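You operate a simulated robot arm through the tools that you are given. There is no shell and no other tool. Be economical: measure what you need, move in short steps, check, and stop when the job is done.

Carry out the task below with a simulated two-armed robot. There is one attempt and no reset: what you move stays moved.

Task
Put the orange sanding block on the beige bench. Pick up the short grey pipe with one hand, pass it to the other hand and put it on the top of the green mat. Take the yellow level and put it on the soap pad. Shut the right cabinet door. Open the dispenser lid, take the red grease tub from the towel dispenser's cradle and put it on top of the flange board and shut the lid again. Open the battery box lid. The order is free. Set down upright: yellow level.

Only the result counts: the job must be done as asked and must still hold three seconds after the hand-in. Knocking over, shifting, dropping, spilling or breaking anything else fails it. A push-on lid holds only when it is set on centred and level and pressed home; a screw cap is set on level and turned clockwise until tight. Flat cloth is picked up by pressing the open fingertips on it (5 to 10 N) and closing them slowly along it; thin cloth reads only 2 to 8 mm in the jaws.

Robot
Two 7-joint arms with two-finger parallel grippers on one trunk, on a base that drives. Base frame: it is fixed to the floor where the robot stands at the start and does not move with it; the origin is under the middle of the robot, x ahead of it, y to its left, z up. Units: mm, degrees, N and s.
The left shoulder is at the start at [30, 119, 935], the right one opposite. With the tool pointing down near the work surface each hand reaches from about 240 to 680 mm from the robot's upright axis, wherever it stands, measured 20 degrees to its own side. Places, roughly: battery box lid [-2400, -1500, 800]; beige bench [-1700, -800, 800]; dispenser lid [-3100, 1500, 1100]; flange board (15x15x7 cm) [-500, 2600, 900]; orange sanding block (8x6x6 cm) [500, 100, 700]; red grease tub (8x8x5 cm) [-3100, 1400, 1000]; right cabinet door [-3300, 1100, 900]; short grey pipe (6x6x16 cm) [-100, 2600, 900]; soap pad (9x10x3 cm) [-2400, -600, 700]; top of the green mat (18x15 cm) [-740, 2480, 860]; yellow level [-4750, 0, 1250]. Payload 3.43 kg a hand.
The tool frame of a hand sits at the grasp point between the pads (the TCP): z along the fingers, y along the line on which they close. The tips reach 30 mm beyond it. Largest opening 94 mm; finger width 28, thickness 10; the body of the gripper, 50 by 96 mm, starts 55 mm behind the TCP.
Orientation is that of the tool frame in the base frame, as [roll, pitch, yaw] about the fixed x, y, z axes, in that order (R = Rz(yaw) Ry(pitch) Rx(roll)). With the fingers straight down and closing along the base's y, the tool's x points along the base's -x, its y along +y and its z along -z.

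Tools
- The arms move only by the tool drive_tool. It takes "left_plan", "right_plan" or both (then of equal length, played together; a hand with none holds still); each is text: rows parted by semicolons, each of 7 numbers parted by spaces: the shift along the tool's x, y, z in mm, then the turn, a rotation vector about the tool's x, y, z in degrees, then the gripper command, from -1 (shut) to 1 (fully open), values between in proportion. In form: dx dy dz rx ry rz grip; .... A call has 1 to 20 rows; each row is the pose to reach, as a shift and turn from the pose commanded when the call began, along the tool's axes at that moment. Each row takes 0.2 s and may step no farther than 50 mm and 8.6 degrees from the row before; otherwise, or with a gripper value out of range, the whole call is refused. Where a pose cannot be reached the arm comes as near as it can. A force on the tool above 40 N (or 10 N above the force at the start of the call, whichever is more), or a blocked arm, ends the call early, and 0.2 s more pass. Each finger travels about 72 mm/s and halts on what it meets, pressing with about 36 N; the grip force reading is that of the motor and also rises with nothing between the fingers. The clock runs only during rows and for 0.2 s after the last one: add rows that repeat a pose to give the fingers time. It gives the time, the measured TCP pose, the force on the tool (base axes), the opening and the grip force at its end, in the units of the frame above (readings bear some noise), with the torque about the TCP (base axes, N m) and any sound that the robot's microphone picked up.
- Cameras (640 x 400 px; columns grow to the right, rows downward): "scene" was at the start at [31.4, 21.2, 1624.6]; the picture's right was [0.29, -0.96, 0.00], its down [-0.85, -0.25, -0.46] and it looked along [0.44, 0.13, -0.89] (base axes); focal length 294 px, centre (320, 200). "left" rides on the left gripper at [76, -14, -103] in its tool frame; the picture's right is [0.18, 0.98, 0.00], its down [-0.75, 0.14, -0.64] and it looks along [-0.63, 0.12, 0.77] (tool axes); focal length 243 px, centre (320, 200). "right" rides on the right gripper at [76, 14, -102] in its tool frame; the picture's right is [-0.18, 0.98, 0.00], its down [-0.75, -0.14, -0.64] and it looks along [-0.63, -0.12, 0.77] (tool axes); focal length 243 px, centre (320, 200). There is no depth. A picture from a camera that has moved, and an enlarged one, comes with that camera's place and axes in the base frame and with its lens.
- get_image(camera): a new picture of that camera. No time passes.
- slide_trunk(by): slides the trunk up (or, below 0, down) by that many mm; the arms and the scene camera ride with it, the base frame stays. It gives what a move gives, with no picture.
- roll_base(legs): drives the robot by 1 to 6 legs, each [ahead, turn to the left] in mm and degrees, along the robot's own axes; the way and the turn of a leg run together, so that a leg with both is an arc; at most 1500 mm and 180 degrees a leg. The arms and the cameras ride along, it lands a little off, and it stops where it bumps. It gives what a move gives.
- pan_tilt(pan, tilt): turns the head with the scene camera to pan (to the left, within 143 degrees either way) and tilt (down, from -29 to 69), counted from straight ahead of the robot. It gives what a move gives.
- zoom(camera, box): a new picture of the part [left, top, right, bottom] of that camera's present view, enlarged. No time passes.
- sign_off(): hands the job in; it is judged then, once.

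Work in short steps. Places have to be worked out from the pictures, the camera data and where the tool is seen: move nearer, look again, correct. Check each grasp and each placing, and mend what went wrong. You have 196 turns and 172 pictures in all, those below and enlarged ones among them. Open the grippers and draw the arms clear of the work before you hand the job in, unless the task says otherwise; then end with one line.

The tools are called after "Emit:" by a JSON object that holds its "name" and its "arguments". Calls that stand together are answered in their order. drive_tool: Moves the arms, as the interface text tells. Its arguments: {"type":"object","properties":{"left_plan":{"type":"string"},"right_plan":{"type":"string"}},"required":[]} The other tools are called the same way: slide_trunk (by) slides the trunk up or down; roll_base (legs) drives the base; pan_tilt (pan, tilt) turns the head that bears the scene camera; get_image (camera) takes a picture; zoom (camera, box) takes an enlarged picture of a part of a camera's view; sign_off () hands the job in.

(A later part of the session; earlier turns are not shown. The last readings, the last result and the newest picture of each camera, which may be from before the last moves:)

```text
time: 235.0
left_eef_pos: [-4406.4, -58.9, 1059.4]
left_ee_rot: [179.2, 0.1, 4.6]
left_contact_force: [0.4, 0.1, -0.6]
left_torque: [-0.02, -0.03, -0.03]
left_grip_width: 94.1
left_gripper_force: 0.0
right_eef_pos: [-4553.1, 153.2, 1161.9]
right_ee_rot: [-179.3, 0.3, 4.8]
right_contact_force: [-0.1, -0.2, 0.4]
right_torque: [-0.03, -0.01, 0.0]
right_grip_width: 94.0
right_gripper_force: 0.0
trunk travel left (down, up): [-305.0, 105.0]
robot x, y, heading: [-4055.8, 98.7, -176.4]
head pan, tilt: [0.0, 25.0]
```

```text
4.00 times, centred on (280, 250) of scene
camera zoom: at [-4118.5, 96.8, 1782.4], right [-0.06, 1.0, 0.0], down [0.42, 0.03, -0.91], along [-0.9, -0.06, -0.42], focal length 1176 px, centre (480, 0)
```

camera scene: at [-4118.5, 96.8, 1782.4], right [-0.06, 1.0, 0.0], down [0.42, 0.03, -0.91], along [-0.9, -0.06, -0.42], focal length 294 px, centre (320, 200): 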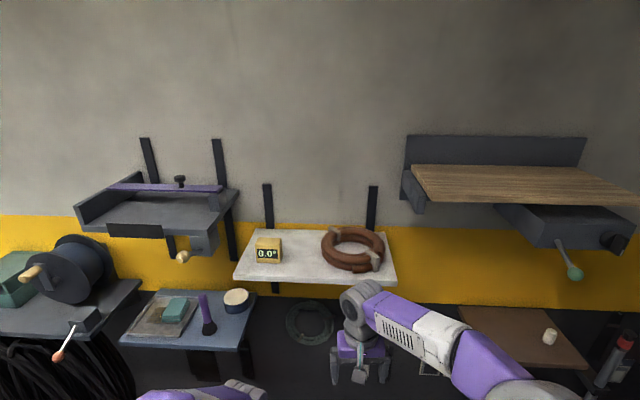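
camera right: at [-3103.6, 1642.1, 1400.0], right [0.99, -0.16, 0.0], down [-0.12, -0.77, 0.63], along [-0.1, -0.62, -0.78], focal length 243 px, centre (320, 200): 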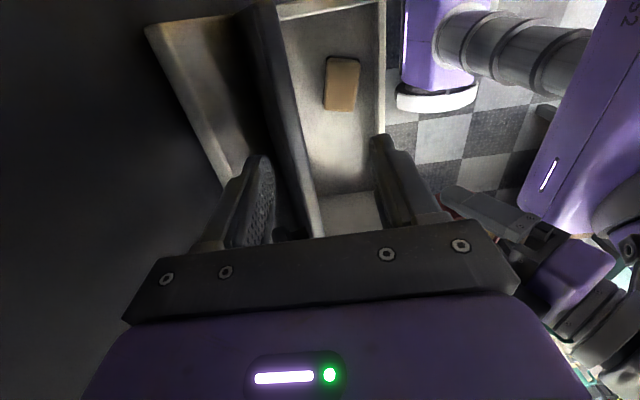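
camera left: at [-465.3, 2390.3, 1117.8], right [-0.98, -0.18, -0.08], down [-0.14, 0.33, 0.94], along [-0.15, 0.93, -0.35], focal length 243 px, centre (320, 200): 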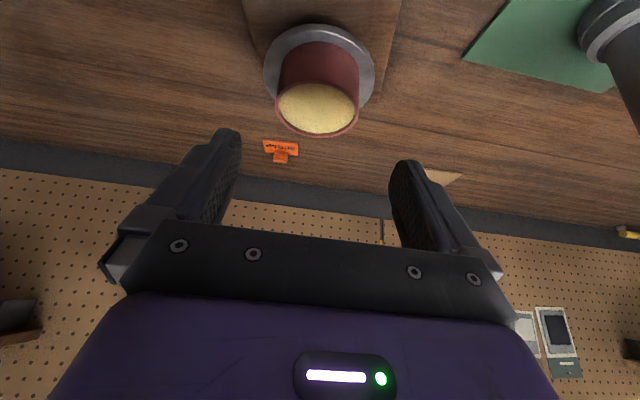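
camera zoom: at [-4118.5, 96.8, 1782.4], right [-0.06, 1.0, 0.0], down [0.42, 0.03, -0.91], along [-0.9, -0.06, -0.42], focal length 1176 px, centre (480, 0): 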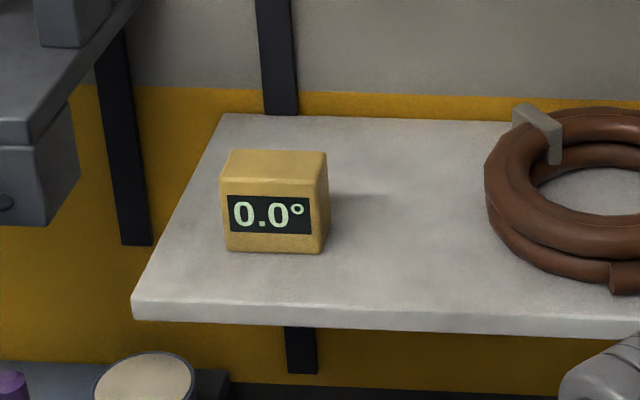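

The level is ~66 mm wide, front at x≈-4770, shelf z≈1287. I tuck the right hand, raise the trunk, and bring the left hand up tilted 45°, then square up and roll closer.

Emit:
{"name": "slide_trunk", "arguments": {"by": 100}}

Emit:
{"name": "drive_tool", "arguments": {"left_plan": "-10 7 -40 0 -6.4 0 1; -25 14 -80 0 -12.8 0 1; -45 21 -120 0 -19.2 0 1; -65 28 -158 0 -25.6 0 1; -88 36 -194 0 -32 0 1; -110 44 -222 0 -38.4 0 1; -133 51 -242 0 -45 0 1", "right_plan": "30 0 0 0 0 0 1; 60 0 0 0 0 0 1; 90 0 0 0 0 0 1; 120 -10 0 0 0 0 1; 150 -20 0 0 0 0 1; 150 -30 0 0 0 0 1; 150 -30 0 0 0 0 1"}}

Emit:
{"name": "roll_base", "arguments": {"legs": [[0, -3.6], [170, 0]]}}

Emit:
{"name": "get_image", "arguments": {"camera": "left"}}

Emit:
{"name": "get_image", "arguments": {"camera": "scene"}}

```text
time: 236.3
left_eef_pos: [-4407.3, -57.8, 1159.0]
left_ee_rot: [179.2, 0.2, 4.7]
left_contact_force: [0.7, 0.9, 0.0]
left_torque: [0.01, 0.02, 0.0]
left_grip_width: 93.8
left_gripper_force: 0.0
right_eef_pos: [-4554.9, 153.2, 1261.5]
right_ee_rot: [-179.3, 0.4, 4.6]
right_contact_force: [0.0, -0.3, -0.3]
right_torque: [0.0, 0.03, 0.02]
right_grip_width: 93.9
right_gripper_force: 0.0
trunk travel left (down, up): [-405.0, 5.0]
robot x, y, heading: [-4058.0, 96.1, -176.5]
head pan, tilt: [0.0, 25.0]
```

```text
time: 237.9
left_eef_pos: [-4537.2, -115.6, 1401.1]
left_ee_rot: [178.9, 45.2, 3.8]
left_contact_force: [0.5, 0.7, -0.6]
left_torque: [0.01, -0.02, -0.01]
left_grip_width: 94.2
left_gripper_force: 0.1
right_eef_pos: [-4406.7, 196.2, 1260.6]
right_ee_rot: [-179.4, 0.4, 4.7]
right_contact_force: [0.1, -0.2, -0.6]
right_torque: [0.01, 0.03, 0.03]
right_grip_width: 94.2
right_gripper_force: 0.0
trunk travel left (down, up): [-405.0, 5.0]
robot x, y, heading: [-4053.8, 98.3, -176.5]
head pan, tilt: [0.0, 25.0]
```

```text
time: 239.8
left_eef_pos: [-4715.8, -85.9, 1401.3]
left_ee_rot: [179.0, 45.2, 0.1]
left_contact_force: [0.6, -0.3, -0.1]
left_torque: [0.03, 0.04, 0.01]
left_grip_width: 94.1
left_gripper_force: 0.0
right_eef_pos: [-4565.4, 219.5, 1262.1]
right_ee_rot: [-179.3, 0.4, 1.2]
right_contact_force: [0.4, 0.5, -0.2]
right_torque: [-0.01, -0.01, 0.0]
right_grip_width: 94.4
right_gripper_force: 0.0
trunk travel left (down, up): [-405.0, 5.0]
robot x, y, heading: [-4223.4, 98.5, 179.9]
head pan, tilt: [0.0, 25.0]
```

```text
84 pictures are left
camera left: at [-4590.1, -69.0, 1419.8], right [0.15, -0.98, -0.12], down [-0.07, -0.13, 0.99], along [-0.99, -0.14, -0.09], focal length 243 px, centre (320, 200)
```

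left: 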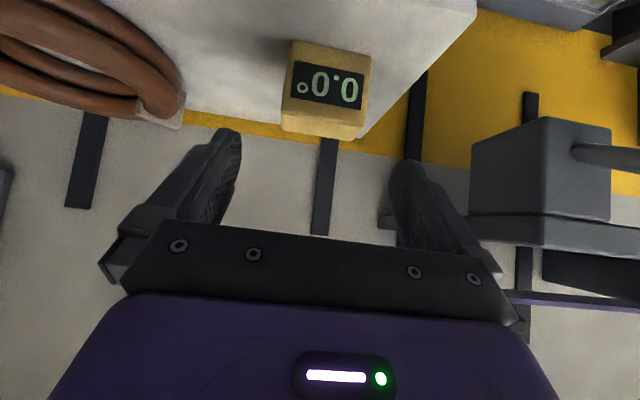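

```text
83 pictures are left
camera scene: at [-4284.7, 100.9, 1882.5], right [0.0, 1.0, 0.0], down [0.42, 0.0, -0.91], along [-0.91, 0.0, -0.42], focal length 294 px, centre (320, 200)
```

scene: 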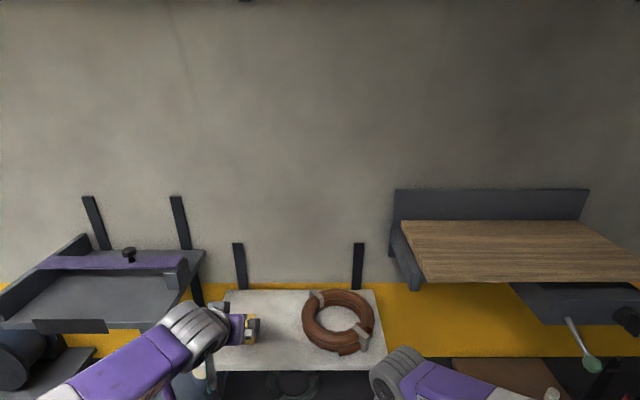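

The level spans x -4768…-4805, y≈-88, z 1286…1336. I advance along the tilted fingers to it and close gently.

Emit:
{"name": "drive_tool", "arguments": {"left_plan": "0 1 30 0 0 0 1; 1 2 60 0 0 0 1; 2 2 85 0 0 0 1; 2 2 102 0 0 0 1; 2 2 102 0 0 0 0.5; 2 2 102 0 0 0 0; 2 2 102 0 0 0 -1; 2 2 102 0 0 0 -1"}}

Emit:
{"name": "get_image", "arguments": {"camera": "left"}}

```text
time: 241.6
left_eef_pos: [-4787.7, -87.9, 1329.5]
left_ee_rot: [178.8, 45.2, 0.2]
left_contact_force: [-1.2, 0.5, 0.0]
left_torque: [0.03, 0.05, 0.01]
left_grip_width: 71.9
left_gripper_force: 35.7
right_eef_pos: [-4566.0, 219.0, 1259.9]
right_ee_rot: [-179.3, 0.4, 1.1]
right_contact_force: [0.0, 0.3, -0.4]
right_torque: [0.03, -0.02, 0.0]
right_grip_width: 93.8
right_gripper_force: 0.0
trunk travel left (down, up): [-405.0, 5.0]
robot x, y, heading: [-4222.6, 100.1, 179.9]
head pan, tilt: [0.0, 25.0]
```

```text
82 pictures are left
camera left: at [-4662.1, -71.2, 1346.9], right [0.15, -0.98, -0.12], down [-0.07, -0.13, 0.99], along [-0.99, -0.14, -0.09], focal length 243 px, centre (320, 200)
```

left: 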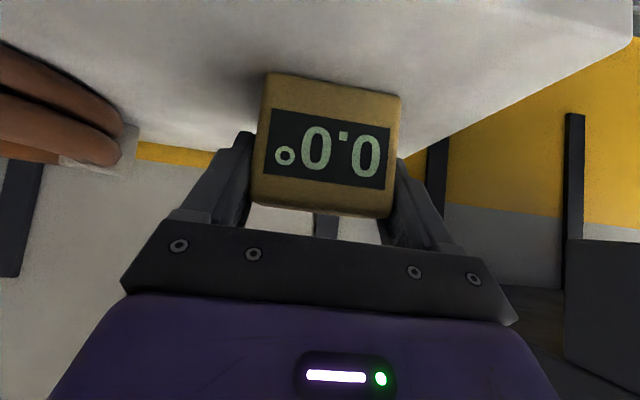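

Gripped (72 mm). I lift 30 mm and pull back off the shelf.

Emit:
{"name": "drive_tool", "arguments": {"left_plan": "-10 0 -10 0 0 0 -1; -21 0 -21 0 0 0 -1; 0 0 -42 0 0 0 -1; 28 0 -70 0 0 0 -1; 56 0 -98 0 0 0 -1; 85 0 -127 0 0 0 -1; 113 0 -155 0 0 0 -1; 135 0 -177 0 0 0 -1"}}

Emit:
{"name": "get_image", "arguments": {"camera": "left"}}

```text
time: 243.4
left_eef_pos: [-4563.8, -87.8, 1357.3]
left_ee_rot: [178.8, 45.2, 0.1]
left_contact_force: [-0.1, -0.2, -1.2]
left_torque: [0.0, 0.05, 0.0]
left_grip_width: 72.2
left_gripper_force: 35.8
right_eef_pos: [-4564.9, 218.5, 1261.3]
right_ee_rot: [-179.4, 0.5, 1.1]
right_contact_force: [0.5, -0.3, 0.0]
right_torque: [-0.02, 0.01, 0.03]
right_grip_width: 94.0
right_gripper_force: 0.0
trunk travel left (down, up): [-405.0, 5.0]
robot x, y, heading: [-4222.4, 98.0, 179.7]
head pan, tilt: [0.0, 25.0]
```

```text
81 pictures are left
camera left: at [-4438.2, -71.3, 1375.7], right [0.14, -0.98, -0.12], down [-0.07, -0.13, 0.99], along [-0.99, -0.13, -0.09], focal length 243 px, centre (320, 200)
```

left: 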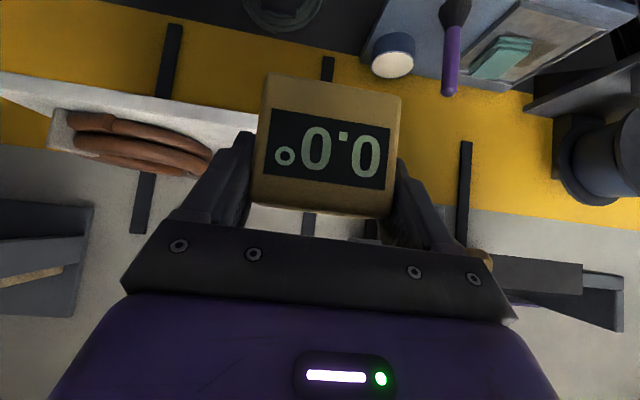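

Level in hand. I back off and turn to face +x to view the soap-pad bench from this side.

Emit:
{"name": "roll_base", "arguments": {"legs": [[-400, 0], [0, 90], [0, 90]]}}

Emit:
{"name": "pan_tilt", "arguments": {"pan": -15, "tilt": 25}}

Emit:
{"name": "get_image", "arguments": {"camera": "scene"}}

```text
time: 253.6
left_eef_pos: [-3479.3, 289.2, 1357.7]
left_ee_rot: [179.0, 45.1, -179.0]
left_contact_force: [0.6, 0.3, -1.5]
left_torque: [0.0, 0.01, 0.04]
left_grip_width: 71.9
left_gripper_force: 35.8
right_eef_pos: [-3474.4, -17.7, 1259.6]
right_ee_rot: [-179.4, 0.4, -178.1]
right_contact_force: [0.6, 0.2, 0.2]
right_torque: [-0.02, 0.0, 0.02]
right_grip_width: 93.8
right_gripper_force: 0.0
trunk travel left (down, up): [-405.0, 5.0]
robot x, y, heading: [-3822.3, 99.0, 0.4]
head pan, tilt: [0.0, 25.0]
```

```text
time: 254.4
left_eef_pos: [-3480.0, 288.2, 1357.1]
left_ee_rot: [179.0, 45.1, -179.0]
left_contact_force: [0.1, 0.1, -2.1]
left_torque: [0.03, 0.04, 0.01]
left_grip_width: 72.0
left_gripper_force: 36.1
right_eef_pos: [-3473.8, -17.6, 1261.2]
right_ee_rot: [-179.3, 0.4, -178.1]
right_contact_force: [-0.1, -0.3, 0.0]
right_torque: [-0.01, -0.02, -0.02]
right_grip_width: 94.0
right_gripper_force: 0.1
trunk travel left (down, up): [-405.0, 5.0]
robot x, y, heading: [-3820.2, 99.8, 0.6]
head pan, tilt: [-15.0, 25.0]
```

```text
80 pictures are left
camera scene: at [-3758.6, 78.6, 1882.4], right [-0.25, -0.97, 0.0], down [-0.41, 0.1, -0.91], along [0.88, -0.22, -0.42], focal length 294 px, centre (320, 200)
```

scene: 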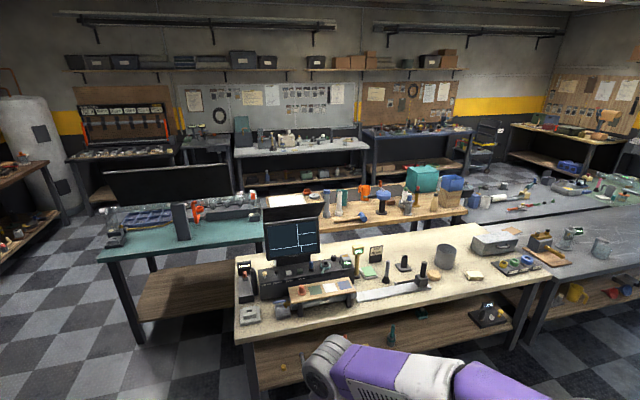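

The cream bench ahead holds the soap pad (expected near px 370,270). I zoom in there and toward the battery box area.

Emit:
{"name": "zoom", "arguments": {"camera": "scene", "box": [330, 220, 460, 310]}}

Emit:
{"name": "zoom", "arguments": {"camera": "scene", "box": [450, 200, 610, 300]}}

```text
4.44 times, centred on (395, 265) of scene
camera zoom: at [-3758.6, 78.6, 1882.4], right [-0.25, -0.97, 0.0], down [-0.41, 0.1, -0.91], along [0.88, -0.22, -0.42], focal length 1307 px, centre (-13, -89)
```

zoom: 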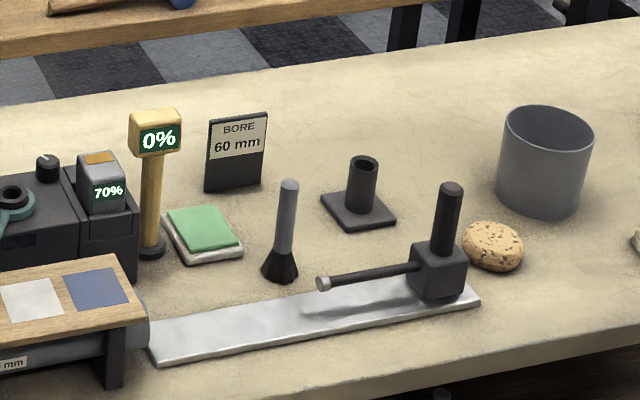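

```text
4.00 times, centred on (530, 250) of scene
camera zoom: at [-3758.6, 78.6, 1882.4], right [-0.25, -0.97, 0.0], down [-0.41, 0.1, -0.91], along [0.88, -0.22, -0.42], focal length 1176 px, centre (-520, 0)
```

zoom: 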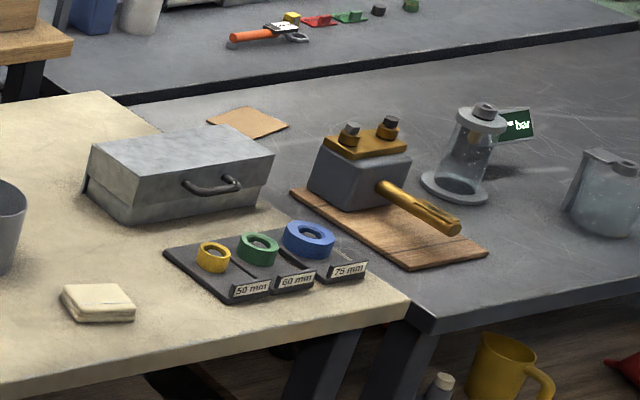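

Soap pad (green/white) is near (-2430,-560), with a yellow stand at y≈-489 and a tall brush at about (-2508,-645). The battery box is the grey box with a handle near (-2400,-1500). I drive to about (-3020,-680), facing +x.

Emit:
{"name": "roll_base", "arguments": {"legs": [[0, -44.9], [1090, 0], [0, 44.5]]}}

Emit:
{"name": "pan_tilt", "arguments": {"pan": 5, "tilt": 45}}

Emit:
{"name": "get_image", "arguments": {"camera": "scene"}}

```text
time: 263.9
left_eef_pos: [-2718.1, -466.2, 1357.4]
left_ee_rot: [178.9, 45.1, -180.0]
left_contact_force: [0.6, 0.0, -1.4]
left_torque: [-0.01, 0.04, -0.02]
left_grip_width: 72.0
left_gripper_force: 36.0
right_eef_pos: [-2719.3, -772.8, 1260.0]
right_ee_rot: [-179.2, 0.4, -179.0]
right_contact_force: [-0.6, 0.1, -0.5]
right_torque: [-0.03, -0.02, 0.02]
right_grip_width: 94.3
right_gripper_force: 0.0
trunk travel left (down, up): [-405.0, 5.0]
robot x, y, heading: [-3060.3, -652.5, -0.4]
head pan, tilt: [-15.0, 25.0]
```

```text
time: 264.8
left_eef_pos: [-2718.3, -467.5, 1357.5]
left_ee_rot: [178.8, 45.1, -180.0]
left_contact_force: [-0.6, -1.3, -2.8]
left_torque: [-0.01, -0.04, 0.0]
left_grip_width: 71.9
left_gripper_force: 36.2
right_eef_pos: [-2718.1, -772.9, 1260.4]
right_ee_rot: [-179.3, 0.4, -179.0]
right_contact_force: [-0.5, -0.5, -0.4]
right_torque: [0.0, 0.0, 0.01]
right_grip_width: 94.0
right_gripper_force: 0.2
trunk travel left (down, up): [-405.0, 5.0]
robot x, y, heading: [-3059.9, -647.5, -0.3]
head pan, tilt: [5.0, 45.0]
```

```text
77 pictures are left
camera scene: at [-3008.9, -641.4, 1851.9], right [0.08, -1.0, 0.0], down [-0.7, -0.06, -0.71], along [0.71, 0.06, -0.71], focal length 294 px, centre (320, 200)
```

scene: 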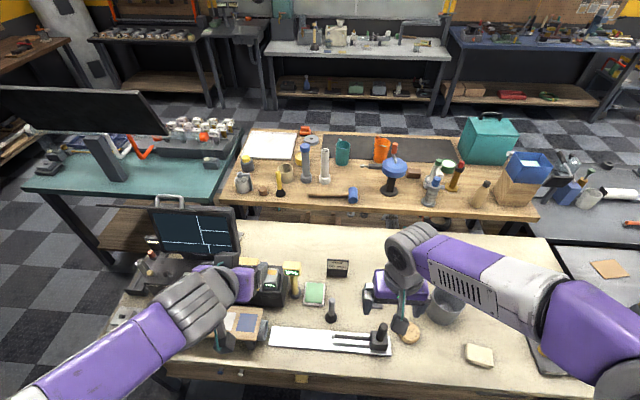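

The pad centre triangulates to (-2413,-567), top ≈720; brush at (-2507,-643). I lower the trunk and bring the level above the pad, yawed 12° to keep clear of the brush.

Emit:
{"name": "slide_trunk", "arguments": {"by": -150}}

Emit:
{"name": "drive_tool", "arguments": {"left_plan": "-4.6 -11 43 1 0 1 -1; -9 -22 87 2 0 2 -1; -13.7 -33 130 3 0 3 -1; -18 -44 173 4 0 4 -1; -23 -55 217 5 0 5 -1; -27 -67 260 6 0 6 -1; -32 -78 303 7 0 7 -1; -36 -89 347 8 0 8 -1; -41 -100 390 8.5 0 8.5 -1"}}

Emit:
{"name": "get_image", "arguments": {"camera": "left"}}

Emit:
{"name": "zoom", "arguments": {"camera": "scene", "box": [240, 220, 400, 340]}}

```text
time: 266.5
left_eef_pos: [-2717.9, -467.1, 1208.8]
left_ee_rot: [178.9, 45.0, 180.0]
left_contact_force: [-0.3, 0.0, -2.1]
left_torque: [-0.02, 0.01, 0.01]
left_grip_width: 72.1
left_gripper_force: 36.0
right_eef_pos: [-2718.4, -773.0, 1110.4]
right_ee_rot: [-179.2, 0.4, -179.1]
right_contact_force: [-1.0, -1.2, 0.5]
right_torque: [-0.01, -0.01, -0.02]
right_grip_width: 93.9
right_gripper_force: 0.1
trunk travel left (down, up): [-255.0, 155.0]
robot x, y, heading: [-3060.0, -655.5, -0.4]
head pan, tilt: [5.0, 45.0]
```

```text
time: 268.5
left_eef_pos: [-2408.8, -564.1, 967.6]
left_ee_rot: [178.6, 45.6, 167.6]
left_contact_force: [-1.7, -1.5, 20.2]
left_torque: [0.68, 0.35, 0.07]
left_grip_width: 72.4
left_gripper_force: 36.1
right_eef_pos: [-2720.6, -773.9, 1111.1]
right_ee_rot: [-179.4, 0.5, -179.0]
right_contact_force: [-0.3, -0.8, -0.5]
right_torque: [0.05, -0.02, -0.01]
right_grip_width: 94.2
right_gripper_force: 0.0
trunk travel left (down, up): [-255.0, 155.0]
robot x, y, heading: [-3063.2, -650.0, -0.2]
head pan, tilt: [5.0, 45.0]
```

```text
76 pictures are left
camera left: at [-2536.4, -553.6, 983.8], right [0.07, 0.99, -0.12], down [0.09, 0.11, 0.99], along [0.99, -0.08, -0.08], focal length 243 px, centre (320, 200)
```

left: 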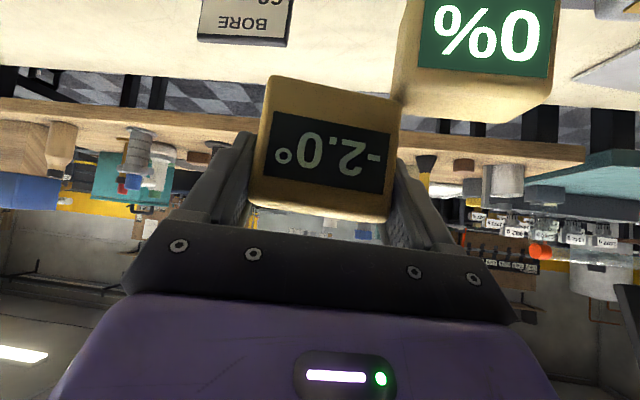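

```text
3.33 times, centred on (320, 280) of scene
camera zoom: at [-3012.2, -643.4, 1702.3], right [0.08, -1.0, 0.0], down [-0.7, -0.06, -0.71], along [0.71, 0.06, -0.71], focal length 980 px, centre (320, -67)
```

zoom: 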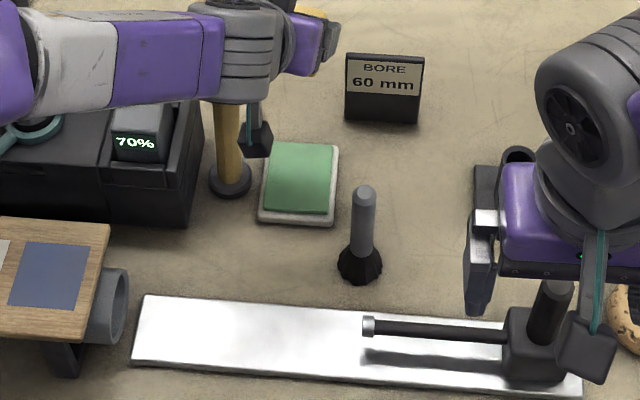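

The level has brushed the tall yellow stand's head (20 N). I ease off at once: up, and away toward -y and -x.

Emit:
{"name": "drive_tool", "arguments": {"left_plan": "-11 0 -11 0 0 0 -1; -22 -5 -22 0 0 0 -1; -32 -25 -28 0 0 0 -1; -30 -40 -35 0 0 0 -1; 0 -40 -65 0 0 0 -1; 30 -40 -95 0 0 0 -1"}}

Emit:
{"name": "get_image", "arguments": {"camera": "left"}}

Emit:
{"name": "zoom", "arguments": {"camera": "scene", "box": [240, 220, 400, 340]}}

```text
time: 269.9
left_eef_pos: [-2506.5, -580.6, 1006.7]
left_ee_rot: [179.1, 45.0, 168.1]
left_contact_force: [0.2, 0.1, -1.1]
left_torque: [-0.01, 0.01, 0.01]
left_grip_width: 71.9
left_gripper_force: 36.2
right_eef_pos: [-2719.1, -772.7, 1109.8]
right_ee_rot: [-179.3, 0.4, -179.1]
right_contact_force: [-0.3, 0.6, -0.1]
right_torque: [0.0, -0.01, -0.03]
right_grip_width: 93.8
right_gripper_force: 0.1
trunk travel left (down, up): [-255.0, 155.0]
robot x, y, heading: [-3060.7, -650.8, -0.2]
head pan, tilt: [5.0, 45.0]
```

```text
74 pictures are left
camera left: at [-2634.7, -570.9, 1024.1], right [0.06, 0.99, -0.12], down [0.1, 0.11, 0.99], along [0.99, -0.08, -0.1], focal length 243 px, centre (320, 200)
```

left: 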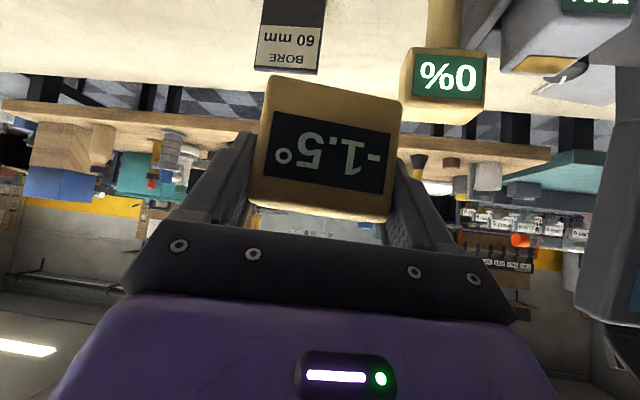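

```text
3.33 times, centred on (320, 280) of scene
camera zoom: at [-3009.7, -641.1, 1701.9], right [0.08, -1.0, 0.0], down [-0.7, -0.06, -0.71], along [0.71, 0.06, -0.71], focal length 980 px, centre (320, -67)
```

zoom: 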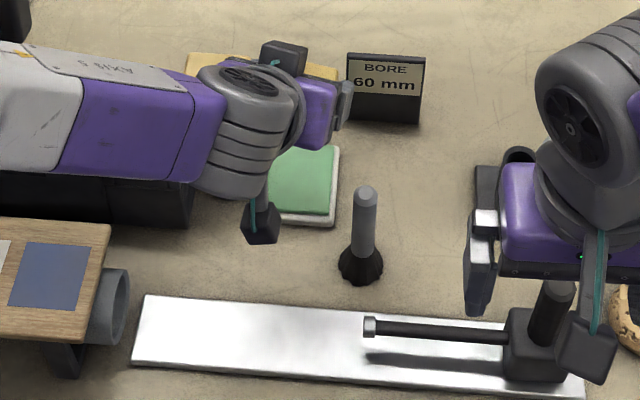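

The stand still stands in place. I'll enter lower from the front: move to about (-2545,-562), descend to z≈790 and look, below the stand's head.

Emit:
{"name": "drive_tool", "arguments": {"left_plan": "29 10 -29 0 0 0 -1; 60 10 1 0 0 0 -1; 91 10 32 0 0 0 -1; 121 10 62 0 0 0 -1; 152 10 93 0 0 0 -1; 183 10 124 0 0 0 -1"}}

Emit:
{"name": "get_image", "arguments": {"camera": "left"}}

Emit:
{"name": "zoom", "arguments": {"camera": "scene", "box": [240, 220, 400, 340]}}

```text
time: 271.3
left_eef_pos: [-2542.2, -559.0, 788.8]
left_ee_rot: [178.9, 45.0, 168.1]
left_contact_force: [-0.9, -0.1, -1.6]
left_torque: [0.0, 0.01, 0.01]
left_grip_width: 71.9
left_gripper_force: 36.1
right_eef_pos: [-2717.9, -772.8, 1110.6]
right_ee_rot: [-179.5, 0.4, -179.0]
right_contact_force: [-0.9, 0.5, -1.0]
right_torque: [0.02, -0.05, -0.04]
right_grip_width: 94.0
right_gripper_force: 0.0
trunk travel left (down, up): [-255.0, 155.0]
robot x, y, heading: [-3058.8, -652.7, -0.6]
head pan, tilt: [5.0, 45.0]
```

```text
72 pictures are left
camera left: at [-2669.6, -548.2, 806.3], right [0.06, 0.99, -0.12], down [0.1, 0.11, 0.99], along [0.99, -0.08, -0.09], focal length 243 px, centre (320, 200)
```

left: 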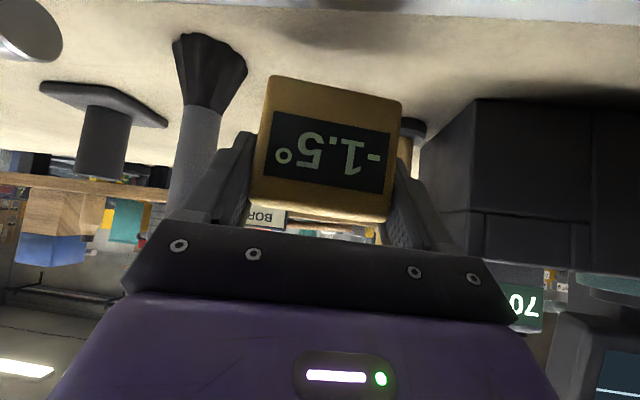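

```text
3.33 times, centred on (320, 280) of scene
camera zoom: at [-3008.4, -640.8, 1701.8], right [0.08, -1.0, 0.0], down [-0.7, -0.06, -0.71], along [0.7, 0.06, -0.71], focal length 980 px, centre (320, -67)
```

zoom: 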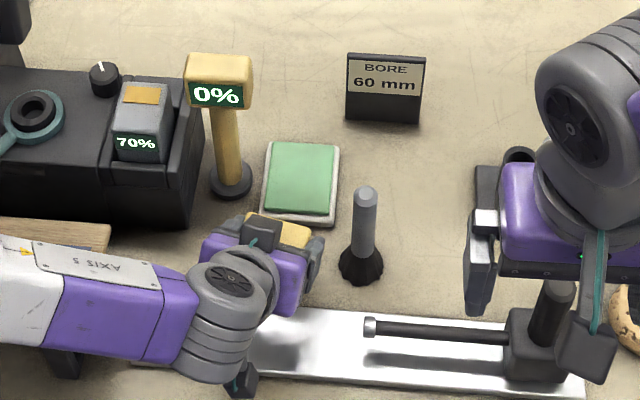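

The way in is clear: brush on the right, stand column on the left. I advance at this height to above the pad at about (-2427,-571).

Emit:
{"name": "drive_tool", "arguments": {"left_plan": "-20 3 20 0 0 0 -1; -41 6 41 0 0 0 -1; -61 9 61 0 0 0 -1; -81 12 81 0 0 0 -1"}}

Emit:
{"name": "zoom", "arguments": {"camera": "scene", "box": [240, 220, 400, 340]}}

Emit:
{"name": "get_image", "arguments": {"camera": "left"}}

```text
time: 272.3
left_eef_pos: [-2429.9, -570.7, 790.8]
left_ee_rot: [179.0, 44.8, 167.9]
left_contact_force: [0.6, -0.1, -1.2]
left_torque: [-0.04, 0.01, 0.01]
left_grip_width: 71.7
left_gripper_force: 36.6
right_eef_pos: [-2717.4, -772.8, 1111.8]
right_ee_rot: [-179.4, 0.4, -179.0]
right_contact_force: [-1.0, 0.2, 0.4]
right_torque: [-0.02, -0.01, 0.02]
right_grip_width: 93.9
right_gripper_force: 0.0
trunk travel left (down, up): [-255.0, 155.0]
robot x, y, heading: [-3061.3, -654.4, -0.2]
head pan, tilt: [5.0, 45.0]
```

```text
3.33 times, centred on (320, 280) of scene
camera zoom: at [-3008.4, -641.7, 1701.8], right [0.08, -1.0, 0.0], down [-0.7, -0.06, -0.71], along [0.7, 0.06, -0.71], focal length 980 px, centre (320, -67)
```

zoom: 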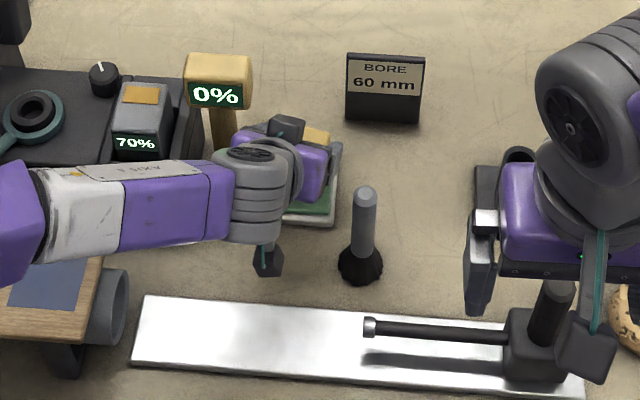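

```text
69 pictures are left
camera left: at [-2557.1, -559.8, 808.5], right [0.06, 0.99, -0.12], down [0.1, 0.11, 0.99], along [0.99, -0.08, -0.1], focal length 243 px, centre (320, 200)
```

left: 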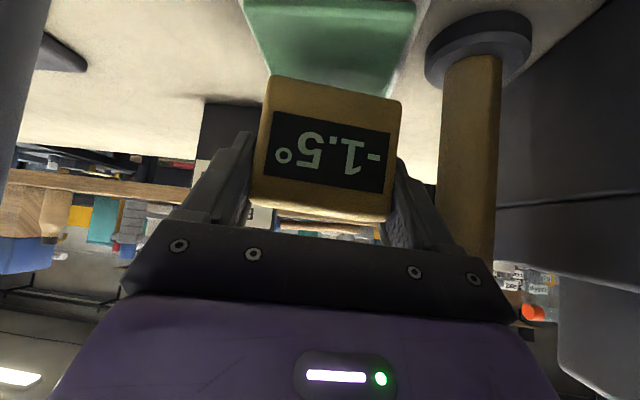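

The pad lies squarely beneath (y centre ≈-573). I lower in small steps until contact.

Emit:
{"name": "drive_tool", "arguments": {"left_plan": "7 0 7 0 0 0 -1; 12 0 12 0 0 0 -1; 14.5 0 14.5 0 0 0 -1; 16 0 16 0 0 0 -1; 17.5 0 17.5 0 0 0 -1; 19 0 19 0 0 0 -1; 20.5 0 20.5 0 0 0 -1; 22 0 22 0 0 0 -1"}}

```text
time: 274.1
left_eef_pos: [-2430.7, -571.0, 758.9]
left_ee_rot: [179.0, 45.3, 168.0]
left_contact_force: [3.9, 2.7, 23.1]
left_torque: [-0.73, 0.2, 0.07]
left_grip_width: 71.8
left_gripper_force: 35.8
right_eef_pos: [-2720.9, -773.9, 1110.8]
right_ee_rot: [-179.3, 0.4, -178.9]
right_contact_force: [0.6, 0.7, 0.5]
right_torque: [0.03, -0.01, 0.03]
right_grip_width: 93.9
right_gripper_force: 0.1
trunk travel left (down, up): [-255.0, 155.0]
robot x, y, heading: [-3059.4, -649.8, -0.1]
head pan, tilt: [5.0, 45.0]
```

Contact at z≈759 (23 N). I ease slightly, open to ~82 mm, and back out along the fingers.

Emit:
{"name": "drive_tool", "arguments": {"left_plan": "-1.5 0 -1.5 0 0 0 -1; -1.5 0 -1.5 0 0 0 0.55; -1.5 0 -1.5 0 0 0 0.7; -1.5 0 -1.5 0 0 0 0.75; -1.5 0 -1.5 0 0 0 0.75; -1.5 0 -20 0 0 0 0.75; -1.5 0 -45 0 0 0 0.75; -1.5 0 -80 0 0 0 0.75; -1.5 0 -120 0 0 0 0.75"}}

Emit:
{"name": "get_image", "arguments": {"camera": "left"}}

Emit:
{"name": "zoom", "arguments": {"camera": "scene", "box": [240, 220, 400, 340]}}

```text
time: 276.1
left_eef_pos: [-2512.5, -556.3, 842.8]
left_ee_rot: [178.9, 45.0, 167.9]
left_contact_force: [-0.2, -0.6, 0.0]
left_torque: [-0.03, -0.01, 0.01]
left_grip_width: 82.4
left_gripper_force: 0.0
right_eef_pos: [-2720.1, -773.2, 1111.8]
right_ee_rot: [-179.2, 0.4, -179.0]
right_contact_force: [0.2, 1.0, -0.6]
right_torque: [0.0, -0.03, -0.05]
right_grip_width: 93.9
right_gripper_force: 0.0
trunk travel left (down, up): [-255.0, 155.0]
robot x, y, heading: [-3062.5, -654.4, -0.3]
head pan, tilt: [5.0, 45.0]
```

```text
68 pictures are left
camera left: at [-2639.7, -545.3, 860.6], right [0.06, 0.99, -0.12], down [0.1, 0.11, 0.99], along [0.99, -0.07, -0.09], focal length 243 px, centre (320, 200)
```

left: 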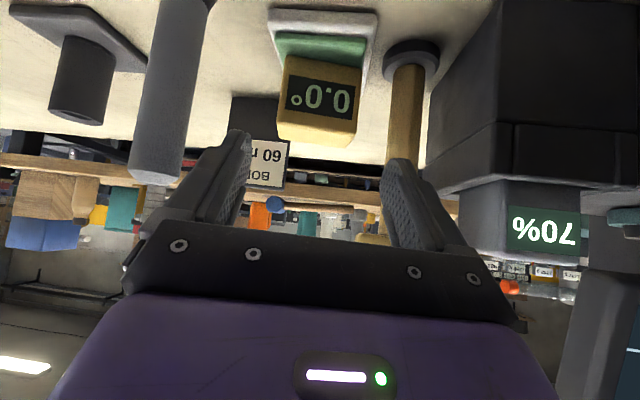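

```text
3.33 times, centred on (320, 280) of scene
camera zoom: at [-3009.8, -641.3, 1701.9], right [0.08, -1.0, 0.0], down [-0.7, -0.06, -0.71], along [0.71, 0.06, -0.71], focal length 980 px, centre (320, -67)
```

zoom: 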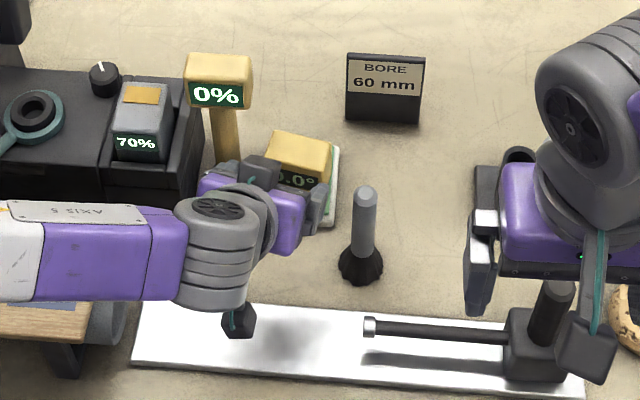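

The level sits upright on the pad reading 0.0°. I retract the left arm, then drive south to face the battery box.

Emit:
{"name": "drive_tool", "arguments": {"left_plan": "-15 0 -40 0 0 0 0.75; -40 0 -75 0 0 0 1; -65 0 -110 0 0 0 1; -80 0 -150 0 0 0 1; -80 5 -190 0 0 0 1; -80 10 -215 0 0 0 1"}}

Emit:
{"name": "roll_base", "arguments": {"legs": [[-170, 0], [0, -90], [780, 0], [0, 90]]}}

Emit:
{"name": "pan_tilt", "arguments": {"pan": 0, "tilt": 40}}

Emit:
{"name": "get_image", "arguments": {"camera": "scene"}}

```text
time: 277.5
left_eef_pos: [-2603.6, -533.3, 1052.5]
left_ee_rot: [178.8, 44.9, 168.1]
left_contact_force: [-0.2, 0.1, -0.4]
left_torque: [0.01, -0.02, 0.01]
left_grip_width: 94.0
left_gripper_force: 0.1
right_eef_pos: [-2719.0, -772.7, 1109.5]
right_ee_rot: [-179.2, 0.3, -179.1]
right_contact_force: [0.4, -0.6, -0.1]
right_torque: [0.0, -0.05, 0.06]
right_grip_width: 94.3
right_gripper_force: 0.0
trunk travel left (down, up): [-255.0, 155.0]
robot x, y, heading: [-3058.8, -654.4, -0.1]
head pan, tilt: [5.0, 45.0]
```

```text
time: 290.5
left_eef_pos: [-2787.9, -1359.2, 1052.6]
left_ee_rot: [178.9, 44.9, 164.3]
left_contact_force: [-0.6, 0.0, -0.4]
left_torque: [0.0, -0.02, -0.03]
left_grip_width: 94.0
left_gripper_force: 0.2
right_eef_pos: [-2921.0, -1590.4, 1109.3]
right_ee_rot: [-179.4, 0.4, 177.2]
right_contact_force: [-0.1, -0.5, 0.6]
right_torque: [-0.01, 0.01, 0.03]
right_grip_width: 94.0
right_gripper_force: 0.1
trunk travel left (down, up): [-255.0, 155.0]
robot x, y, heading: [-3251.9, -1449.5, -3.9]
head pan, tilt: [5.0, 45.0]
```

```text
time: 291.1
left_eef_pos: [-2788.7, -1359.3, 1051.8]
left_ee_rot: [178.9, 44.9, 164.2]
left_contact_force: [0.0, 0.9, -0.1]
left_torque: [-0.01, -0.04, 0.01]
left_grip_width: 94.0
left_gripper_force: 0.2
right_eef_pos: [-2920.9, -1591.2, 1110.0]
right_ee_rot: [-179.4, 0.4, 177.1]
right_contact_force: [0.1, 0.2, -0.5]
right_torque: [0.02, 0.01, -0.01]
right_grip_width: 94.1
right_gripper_force: 0.0
trunk travel left (down, up): [-255.0, 155.0]
robot x, y, heading: [-3251.4, -1447.1, -4.1]
head pan, tilt: [0.0, 40.0]
```

```text
66 pictures are left
camera scene: at [-3197.9, -1447.5, 1709.1], right [-0.07, -1.0, 0.0], down [-0.64, 0.05, -0.77], along [0.76, -0.05, -0.64], focal length 294 px, centre (320, 200)
```

scene: 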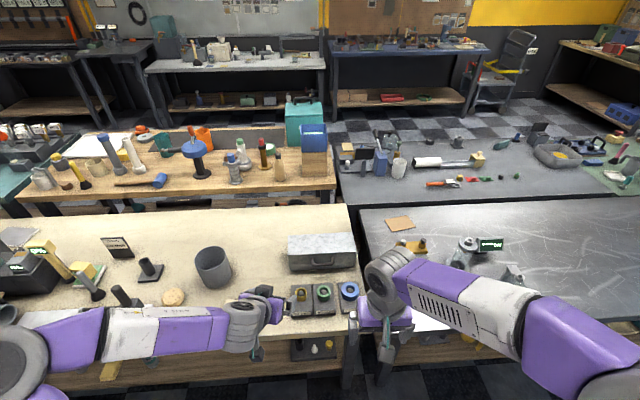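

The battery box is at (322,253). I zoom in to see the lid and handle.

Emit:
{"name": "zoom", "arguments": {"camera": "scene", "box": [260, 210, 400, 320]}}

```text
3.64 times, centred on (330, 265) of scene
camera zoom: at [-3197.9, -1447.5, 1709.1], right [-0.07, -1.0, 0.0], down [-0.64, 0.05, -0.77], along [0.76, -0.05, -0.64], focal length 1069 px, centre (284, -36)
```

zoom: 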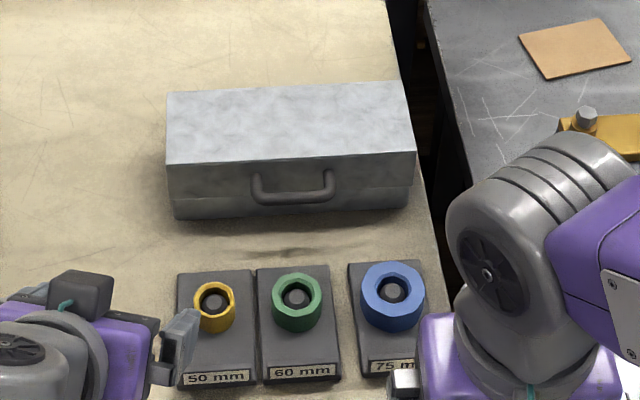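

Box spans x -2441…-2337, y -1372…-1642, top z≈796, lid parting line z≈735; bail handle bar at about (-2462,-1510,748). I square up, roll closer, and turn the right hand 90° so it can pinch the bar across.

Emit:
{"name": "roll_base", "arguments": {"legs": [[0, 4], [165, 0]]}}

Emit:
{"name": "drive_tool", "arguments": {"right_plan": "0 0 0 0 0 -8 0; 0 0 0 0 0 -16 0; 0 0 0 0 0 -24 0; 0 0 0 0 0 -32 0; 0 0 0 0 0 -40 0; 0 0 0 0 0 -48 0; 0 0 0 0 0 -56 0; 0 0 0 0 0 -64 0; 0 0 0 0 0 -72 0; 0 0 0 0 0 -80 0; 0 0 0 0 0 -87.5 0", "left_plan": "0 10 0 0 0 0 1; 0 20 -10 0 0 0 1; 10 30 -20 0 0 0 1; 20 40 -30 0 0 0 1; 30 50 -40 0 0 0 1; 40 60 -50 0 0 0 1; 50 70 -60 0 0 0 1; 60 80 -70 0 0 0 1; 60 90 -80 0 0 0 1; 60 100 -80 0 0 0 1; 60 100 -80 0 0 0 1"}}

Emit:
{"name": "pan_tilt", "arguments": {"pan": -8, "tilt": 48}}

Emit:
{"name": "get_image", "arguments": {"camera": "scene"}}

```text
time: 293.0
left_eef_pos: [-2633.8, -1327.4, 1051.6]
left_ee_rot: [179.0, 44.9, 168.1]
left_contact_force: [0.0, -0.3, 0.1]
left_torque: [-0.03, 0.02, 0.02]
left_grip_width: 93.9
left_gripper_force: 0.0
right_eef_pos: [-2747.3, -1567.1, 1108.8]
right_ee_rot: [-179.2, 0.5, -178.8]
right_contact_force: [0.8, 0.6, 0.1]
right_torque: [-0.01, 0.03, 0.01]
right_grip_width: 93.9
right_gripper_force: 0.1
trunk travel left (down, up): [-255.0, 155.0]
robot x, y, heading: [-3092.2, -1447.4, 0.0]
head pan, tilt: [0.0, 40.0]
```

```text
time: 295.4
left_eef_pos: [-2703.4, -1206.5, 1071.2]
left_ee_rot: [178.9, 44.9, 168.1]
left_contact_force: [0.0, -0.1, 0.1]
left_torque: [-0.01, -0.04, 0.0]
left_grip_width: 93.9
left_gripper_force: 0.1
left hand out of reach, approached as far as the arm can: row 7, 8, 9, 10, 11
right_eef_pos: [-2747.4, -1566.6, 1111.0]
right_ee_rot: [-179.6, -0.6, -91.1]
right_contact_force: [0.0, -0.7, -0.5]
right_torque: [-0.01, 0.05, -0.01]
right_grip_width: 46.8
right_gripper_force: 0.2
trunk travel left (down, up): [-255.0, 155.0]
robot x, y, heading: [-3092.6, -1446.3, -0.0]
head pan, tilt: [0.0, 40.0]
```

```text
time: 296.1
left_eef_pos: [-2702.6, -1206.3, 1070.3]
left_ee_rot: [178.9, 44.9, 168.2]
left_contact_force: [0.1, -0.5, -0.6]
left_torque: [-0.01, -0.01, 0.03]
left_grip_width: 94.0
left_gripper_force: 0.0
right_eef_pos: [-2748.6, -1567.7, 1109.0]
right_ee_rot: [-179.7, -0.6, -91.3]
right_contact_force: [0.9, -0.3, 0.2]
right_torque: [0.06, -0.02, -0.01]
right_grip_width: 47.0
right_gripper_force: 0.1
trunk travel left (down, up): [-255.0, 155.0]
robot x, y, heading: [-3088.9, -1446.5, -0.1]
head pan, tilt: [-8.0, 48.0]
```

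```text
64 pictures are left
camera scene: at [-3042.5, -1454.9, 1697.7], right [-0.14, -0.99, 0.0], down [-0.74, 0.1, -0.67], along [0.66, -0.09, -0.74], focal length 294 px, centre (320, 200)
```

scene: 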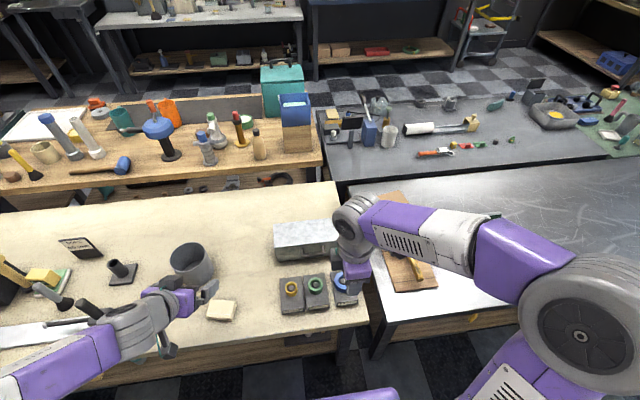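

I zoom on the handle from here to refine its place.

Emit:
{"name": "zoom", "arguments": {"camera": "scene", "box": [260, 205, 360, 315]}}

```text
3.64 times, centred on (310, 260) of scene
camera zoom: at [-3042.5, -1454.9, 1697.7], right [-0.14, -0.99, 0.0], down [-0.74, 0.1, -0.67], along [0.66, -0.09, -0.74], focal length 1069 px, centre (356, -18)
```

zoom: 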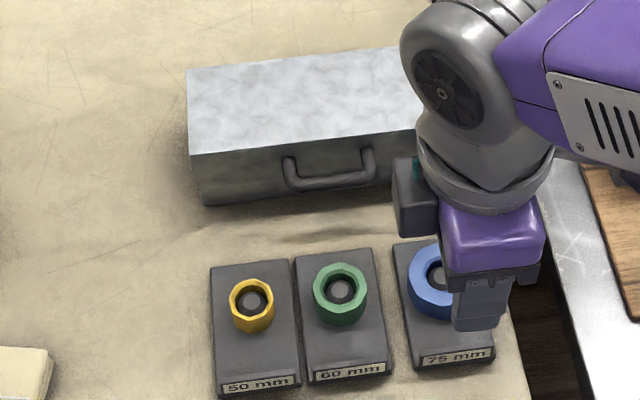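

The bar is around (-2476,-1511,765). Best is to hook it from beneath with closed fingers at 45°. I bring the closed right hand to a position in front of and above it, tilted 45°, and look.

Emit:
{"name": "drive_tool", "arguments": {"right_plan": "-7 -20 35 5.6 0 0 -0.5; -14 -45 75 11.2 0 0 -1; -21 -70 115 16.8 0 0 -1; -28 -95 155 22.4 0 0 -1; -35 -120 195 28 0 0 -1; -42 -147 233 33.6 0 0 -1; -50 -175 272 39.2 0 0 -1; -57 -203 309 45 0 0 -1"}}

Emit:
{"name": "get_image", "arguments": {"camera": "right"}}

Emit:
{"name": "zoom", "arguments": {"camera": "scene", "box": [260, 205, 360, 315]}}

```text
time: 297.9
left_eef_pos: [-2702.7, -1206.1, 1070.5]
left_ee_rot: [178.9, 44.7, 168.3]
left_contact_force: [-0.3, -0.3, -0.1]
left_torque: [0.03, -0.01, 0.04]
left_grip_width: 94.0
left_gripper_force: 0.0
right_eef_pos: [-2542.7, -1521.3, 800.7]
right_ee_rot: [-134.4, -0.7, -91.4]
right_contact_force: [0.1, -0.2, 0.0]
right_torque: [0.03, 0.0, -0.01]
right_grip_width: 0.0
right_gripper_force: 32.7
trunk travel left (down, up): [-255.0, 155.0]
robot x, y, heading: [-3090.3, -1448.3, -0.1]
head pan, tilt: [-8.0, 48.0]
```

```text
62 pictures are left
camera right: at [-2627.8, -1595.7, 862.9], right [-0.68, 0.19, -0.7], down [-0.34, 0.77, 0.54], along [0.65, 0.61, -0.46], focal length 243 px, centre (320, 200)
```

right: 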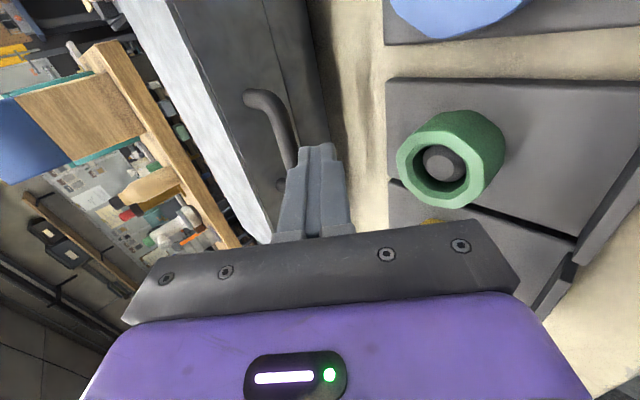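

```text
3.64 times, centred on (310, 260) of scene
camera zoom: at [-3041.4, -1455.1, 1697.6], right [-0.14, -0.99, 0.0], down [-0.74, 0.1, -0.67], along [0.66, -0.09, -0.74], focal length 1069 px, centre (356, -18)
```

zoom: 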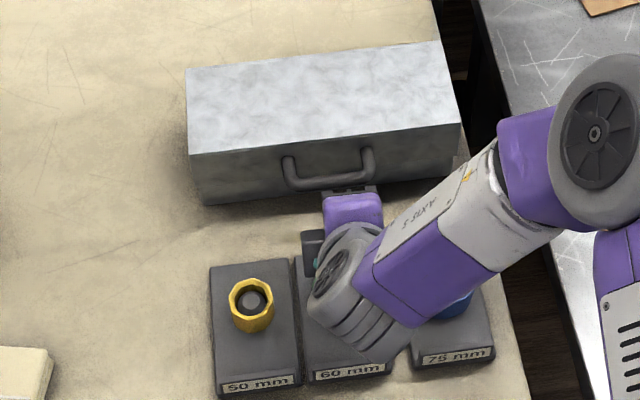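

The bar is at about (-2482, z 776); my fingertips are just in front of it. I dip below, move under the bar and lift the lid by about 20°, then check.

Emit:
{"name": "drive_tool", "arguments": {"right_plan": "-4 13 10 0 0 0 -1; -8 25 18.5 0 0 0 -1; -8 10 33 0 0 0 -1; -8 -4 47 0 0 0 -1; -8 -17 40 0 0 0 -1; -8 -30 33.6 0 0 0 -1; -8 -42 30 0 0 0 -1; -8 -54 27.5 0 0 0 -1"}}

Emit:
{"name": "get_image", "arguments": {"camera": "right"}}

Emit:
{"name": "zoom", "arguments": {"camera": "scene", "box": [260, 205, 360, 315]}}

```text
time: 299.3
left_eef_pos: [-2702.8, -1206.5, 1072.0]
left_ee_rot: [179.0, 44.7, 168.1]
left_contact_force: [0.7, -0.9, -1.0]
left_torque: [-0.03, 0.02, -0.02]
left_grip_width: 94.1
left_gripper_force: 0.0
right_eef_pos: [-2507.4, -1513.7, 789.7]
right_ee_rot: [-136.3, -0.7, -91.1]
right_contact_force: [-9.9, -1.4, -2.1]
right_torque: [-0.05, 0.08, 0.08]
right_grip_width: 0.0
right_gripper_force: 33.1
trunk travel left (down, up): [-255.0, 155.0]
robot x, y, heading: [-3094.4, -1447.1, -0.1]
head pan, tilt: [-8.0, 48.0]
stopped in row 7 (right hand): the force on the tool passed its limit at 46 N (the readings are from after the stop); the commanded pose is now the measured one
```

```text
60 pictures are left
camera right: at [-2588.8, -1588.3, 853.7], right [-0.71, 0.19, -0.68], down [-0.33, 0.77, 0.55], along [0.63, 0.61, -0.48], focal length 243 px, centre (320, 200)
```

right: 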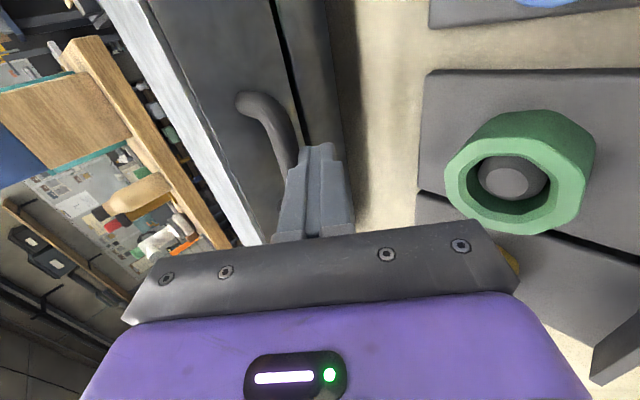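

```text
3.64 times, centred on (310, 260) of scene
camera zoom: at [-3042.0, -1455.0, 1697.6], right [-0.14, -0.99, 0.0], down [-0.74, 0.11, -0.67], along [0.66, -0.09, -0.74], focal length 1069 px, centre (356, -18)
```

zoom: 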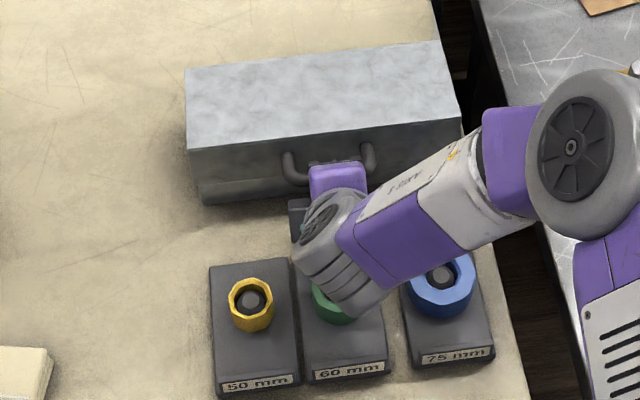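

The lid has risen slightly and the fingers are under the bar, but pressing forward too much. I back off 5 mm in x and lift more vertically.

Emit:
{"name": "drive_tool", "arguments": {"right_plan": "0 0.8 -6.3 0 0 0 -1; 0 -7.5 -12.2 0 0 0 -1; 0 -19.4 -17.3 0 0 0 -1; 0 -32.7 -21.2 0 0 0 -1; 0 -47.5 -23.6 0 0 0 -1"}}

Emit:
{"name": "get_image", "arguments": {"camera": "right"}}

Emit:
{"name": "zoom", "arguments": {"camera": "scene", "box": [260, 205, 360, 315]}}

```text
time: 300.3
left_eef_pos: [-2703.0, -1207.6, 1070.4]
left_ee_rot: [179.1, 44.8, 168.1]
left_contact_force: [0.6, -0.4, -0.8]
left_torque: [-0.04, 0.02, -0.02]
left_grip_width: 94.1
left_gripper_force: 0.0
right_eef_pos: [-2504.9, -1513.6, 816.0]
right_ee_rot: [-137.2, -0.6, -90.8]
right_contact_force: [-5.3, -0.3, -0.4]
right_torque: [0.01, 0.09, 0.07]
right_grip_width: 0.1
right_gripper_force: 33.0
trunk travel left (down, up): [-255.0, 155.0]
robot x, y, heading: [-3092.0, -1444.3, -0.4]
head pan, tilt: [-8.0, 48.0]
stopped in row 4 (right hand): the force on the tool passed its limit at 46 N (the readings are from after the stop); the commanded pose is now the measured one
```

```text
58 pictures are left
camera right: at [-2586.2, -1588.0, 881.5], right [-0.72, 0.19, -0.67], down [-0.32, 0.76, 0.56], along [0.62, 0.62, -0.49], focal length 243 px, centre (320, 200)
```

right: 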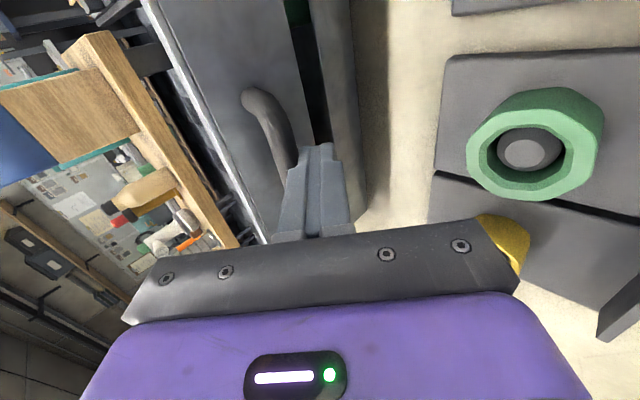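

```text
3.64 times, centred on (310, 260) of scene
camera zoom: at [-3041.4, -1454.9, 1697.6], right [-0.14, -0.99, 0.0], down [-0.74, 0.11, -0.67], along [0.66, -0.1, -0.74], focal length 1069 px, centre (356, -18)
```

zoom: 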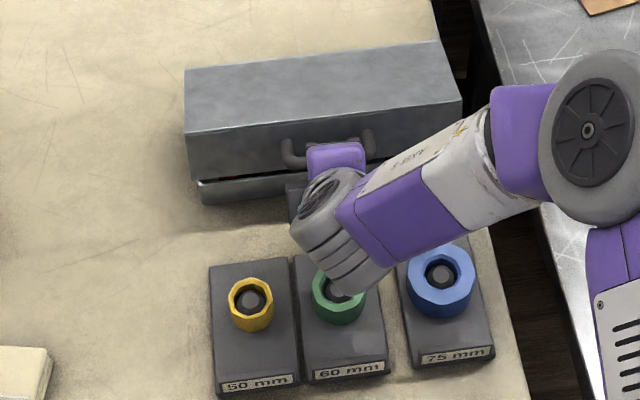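

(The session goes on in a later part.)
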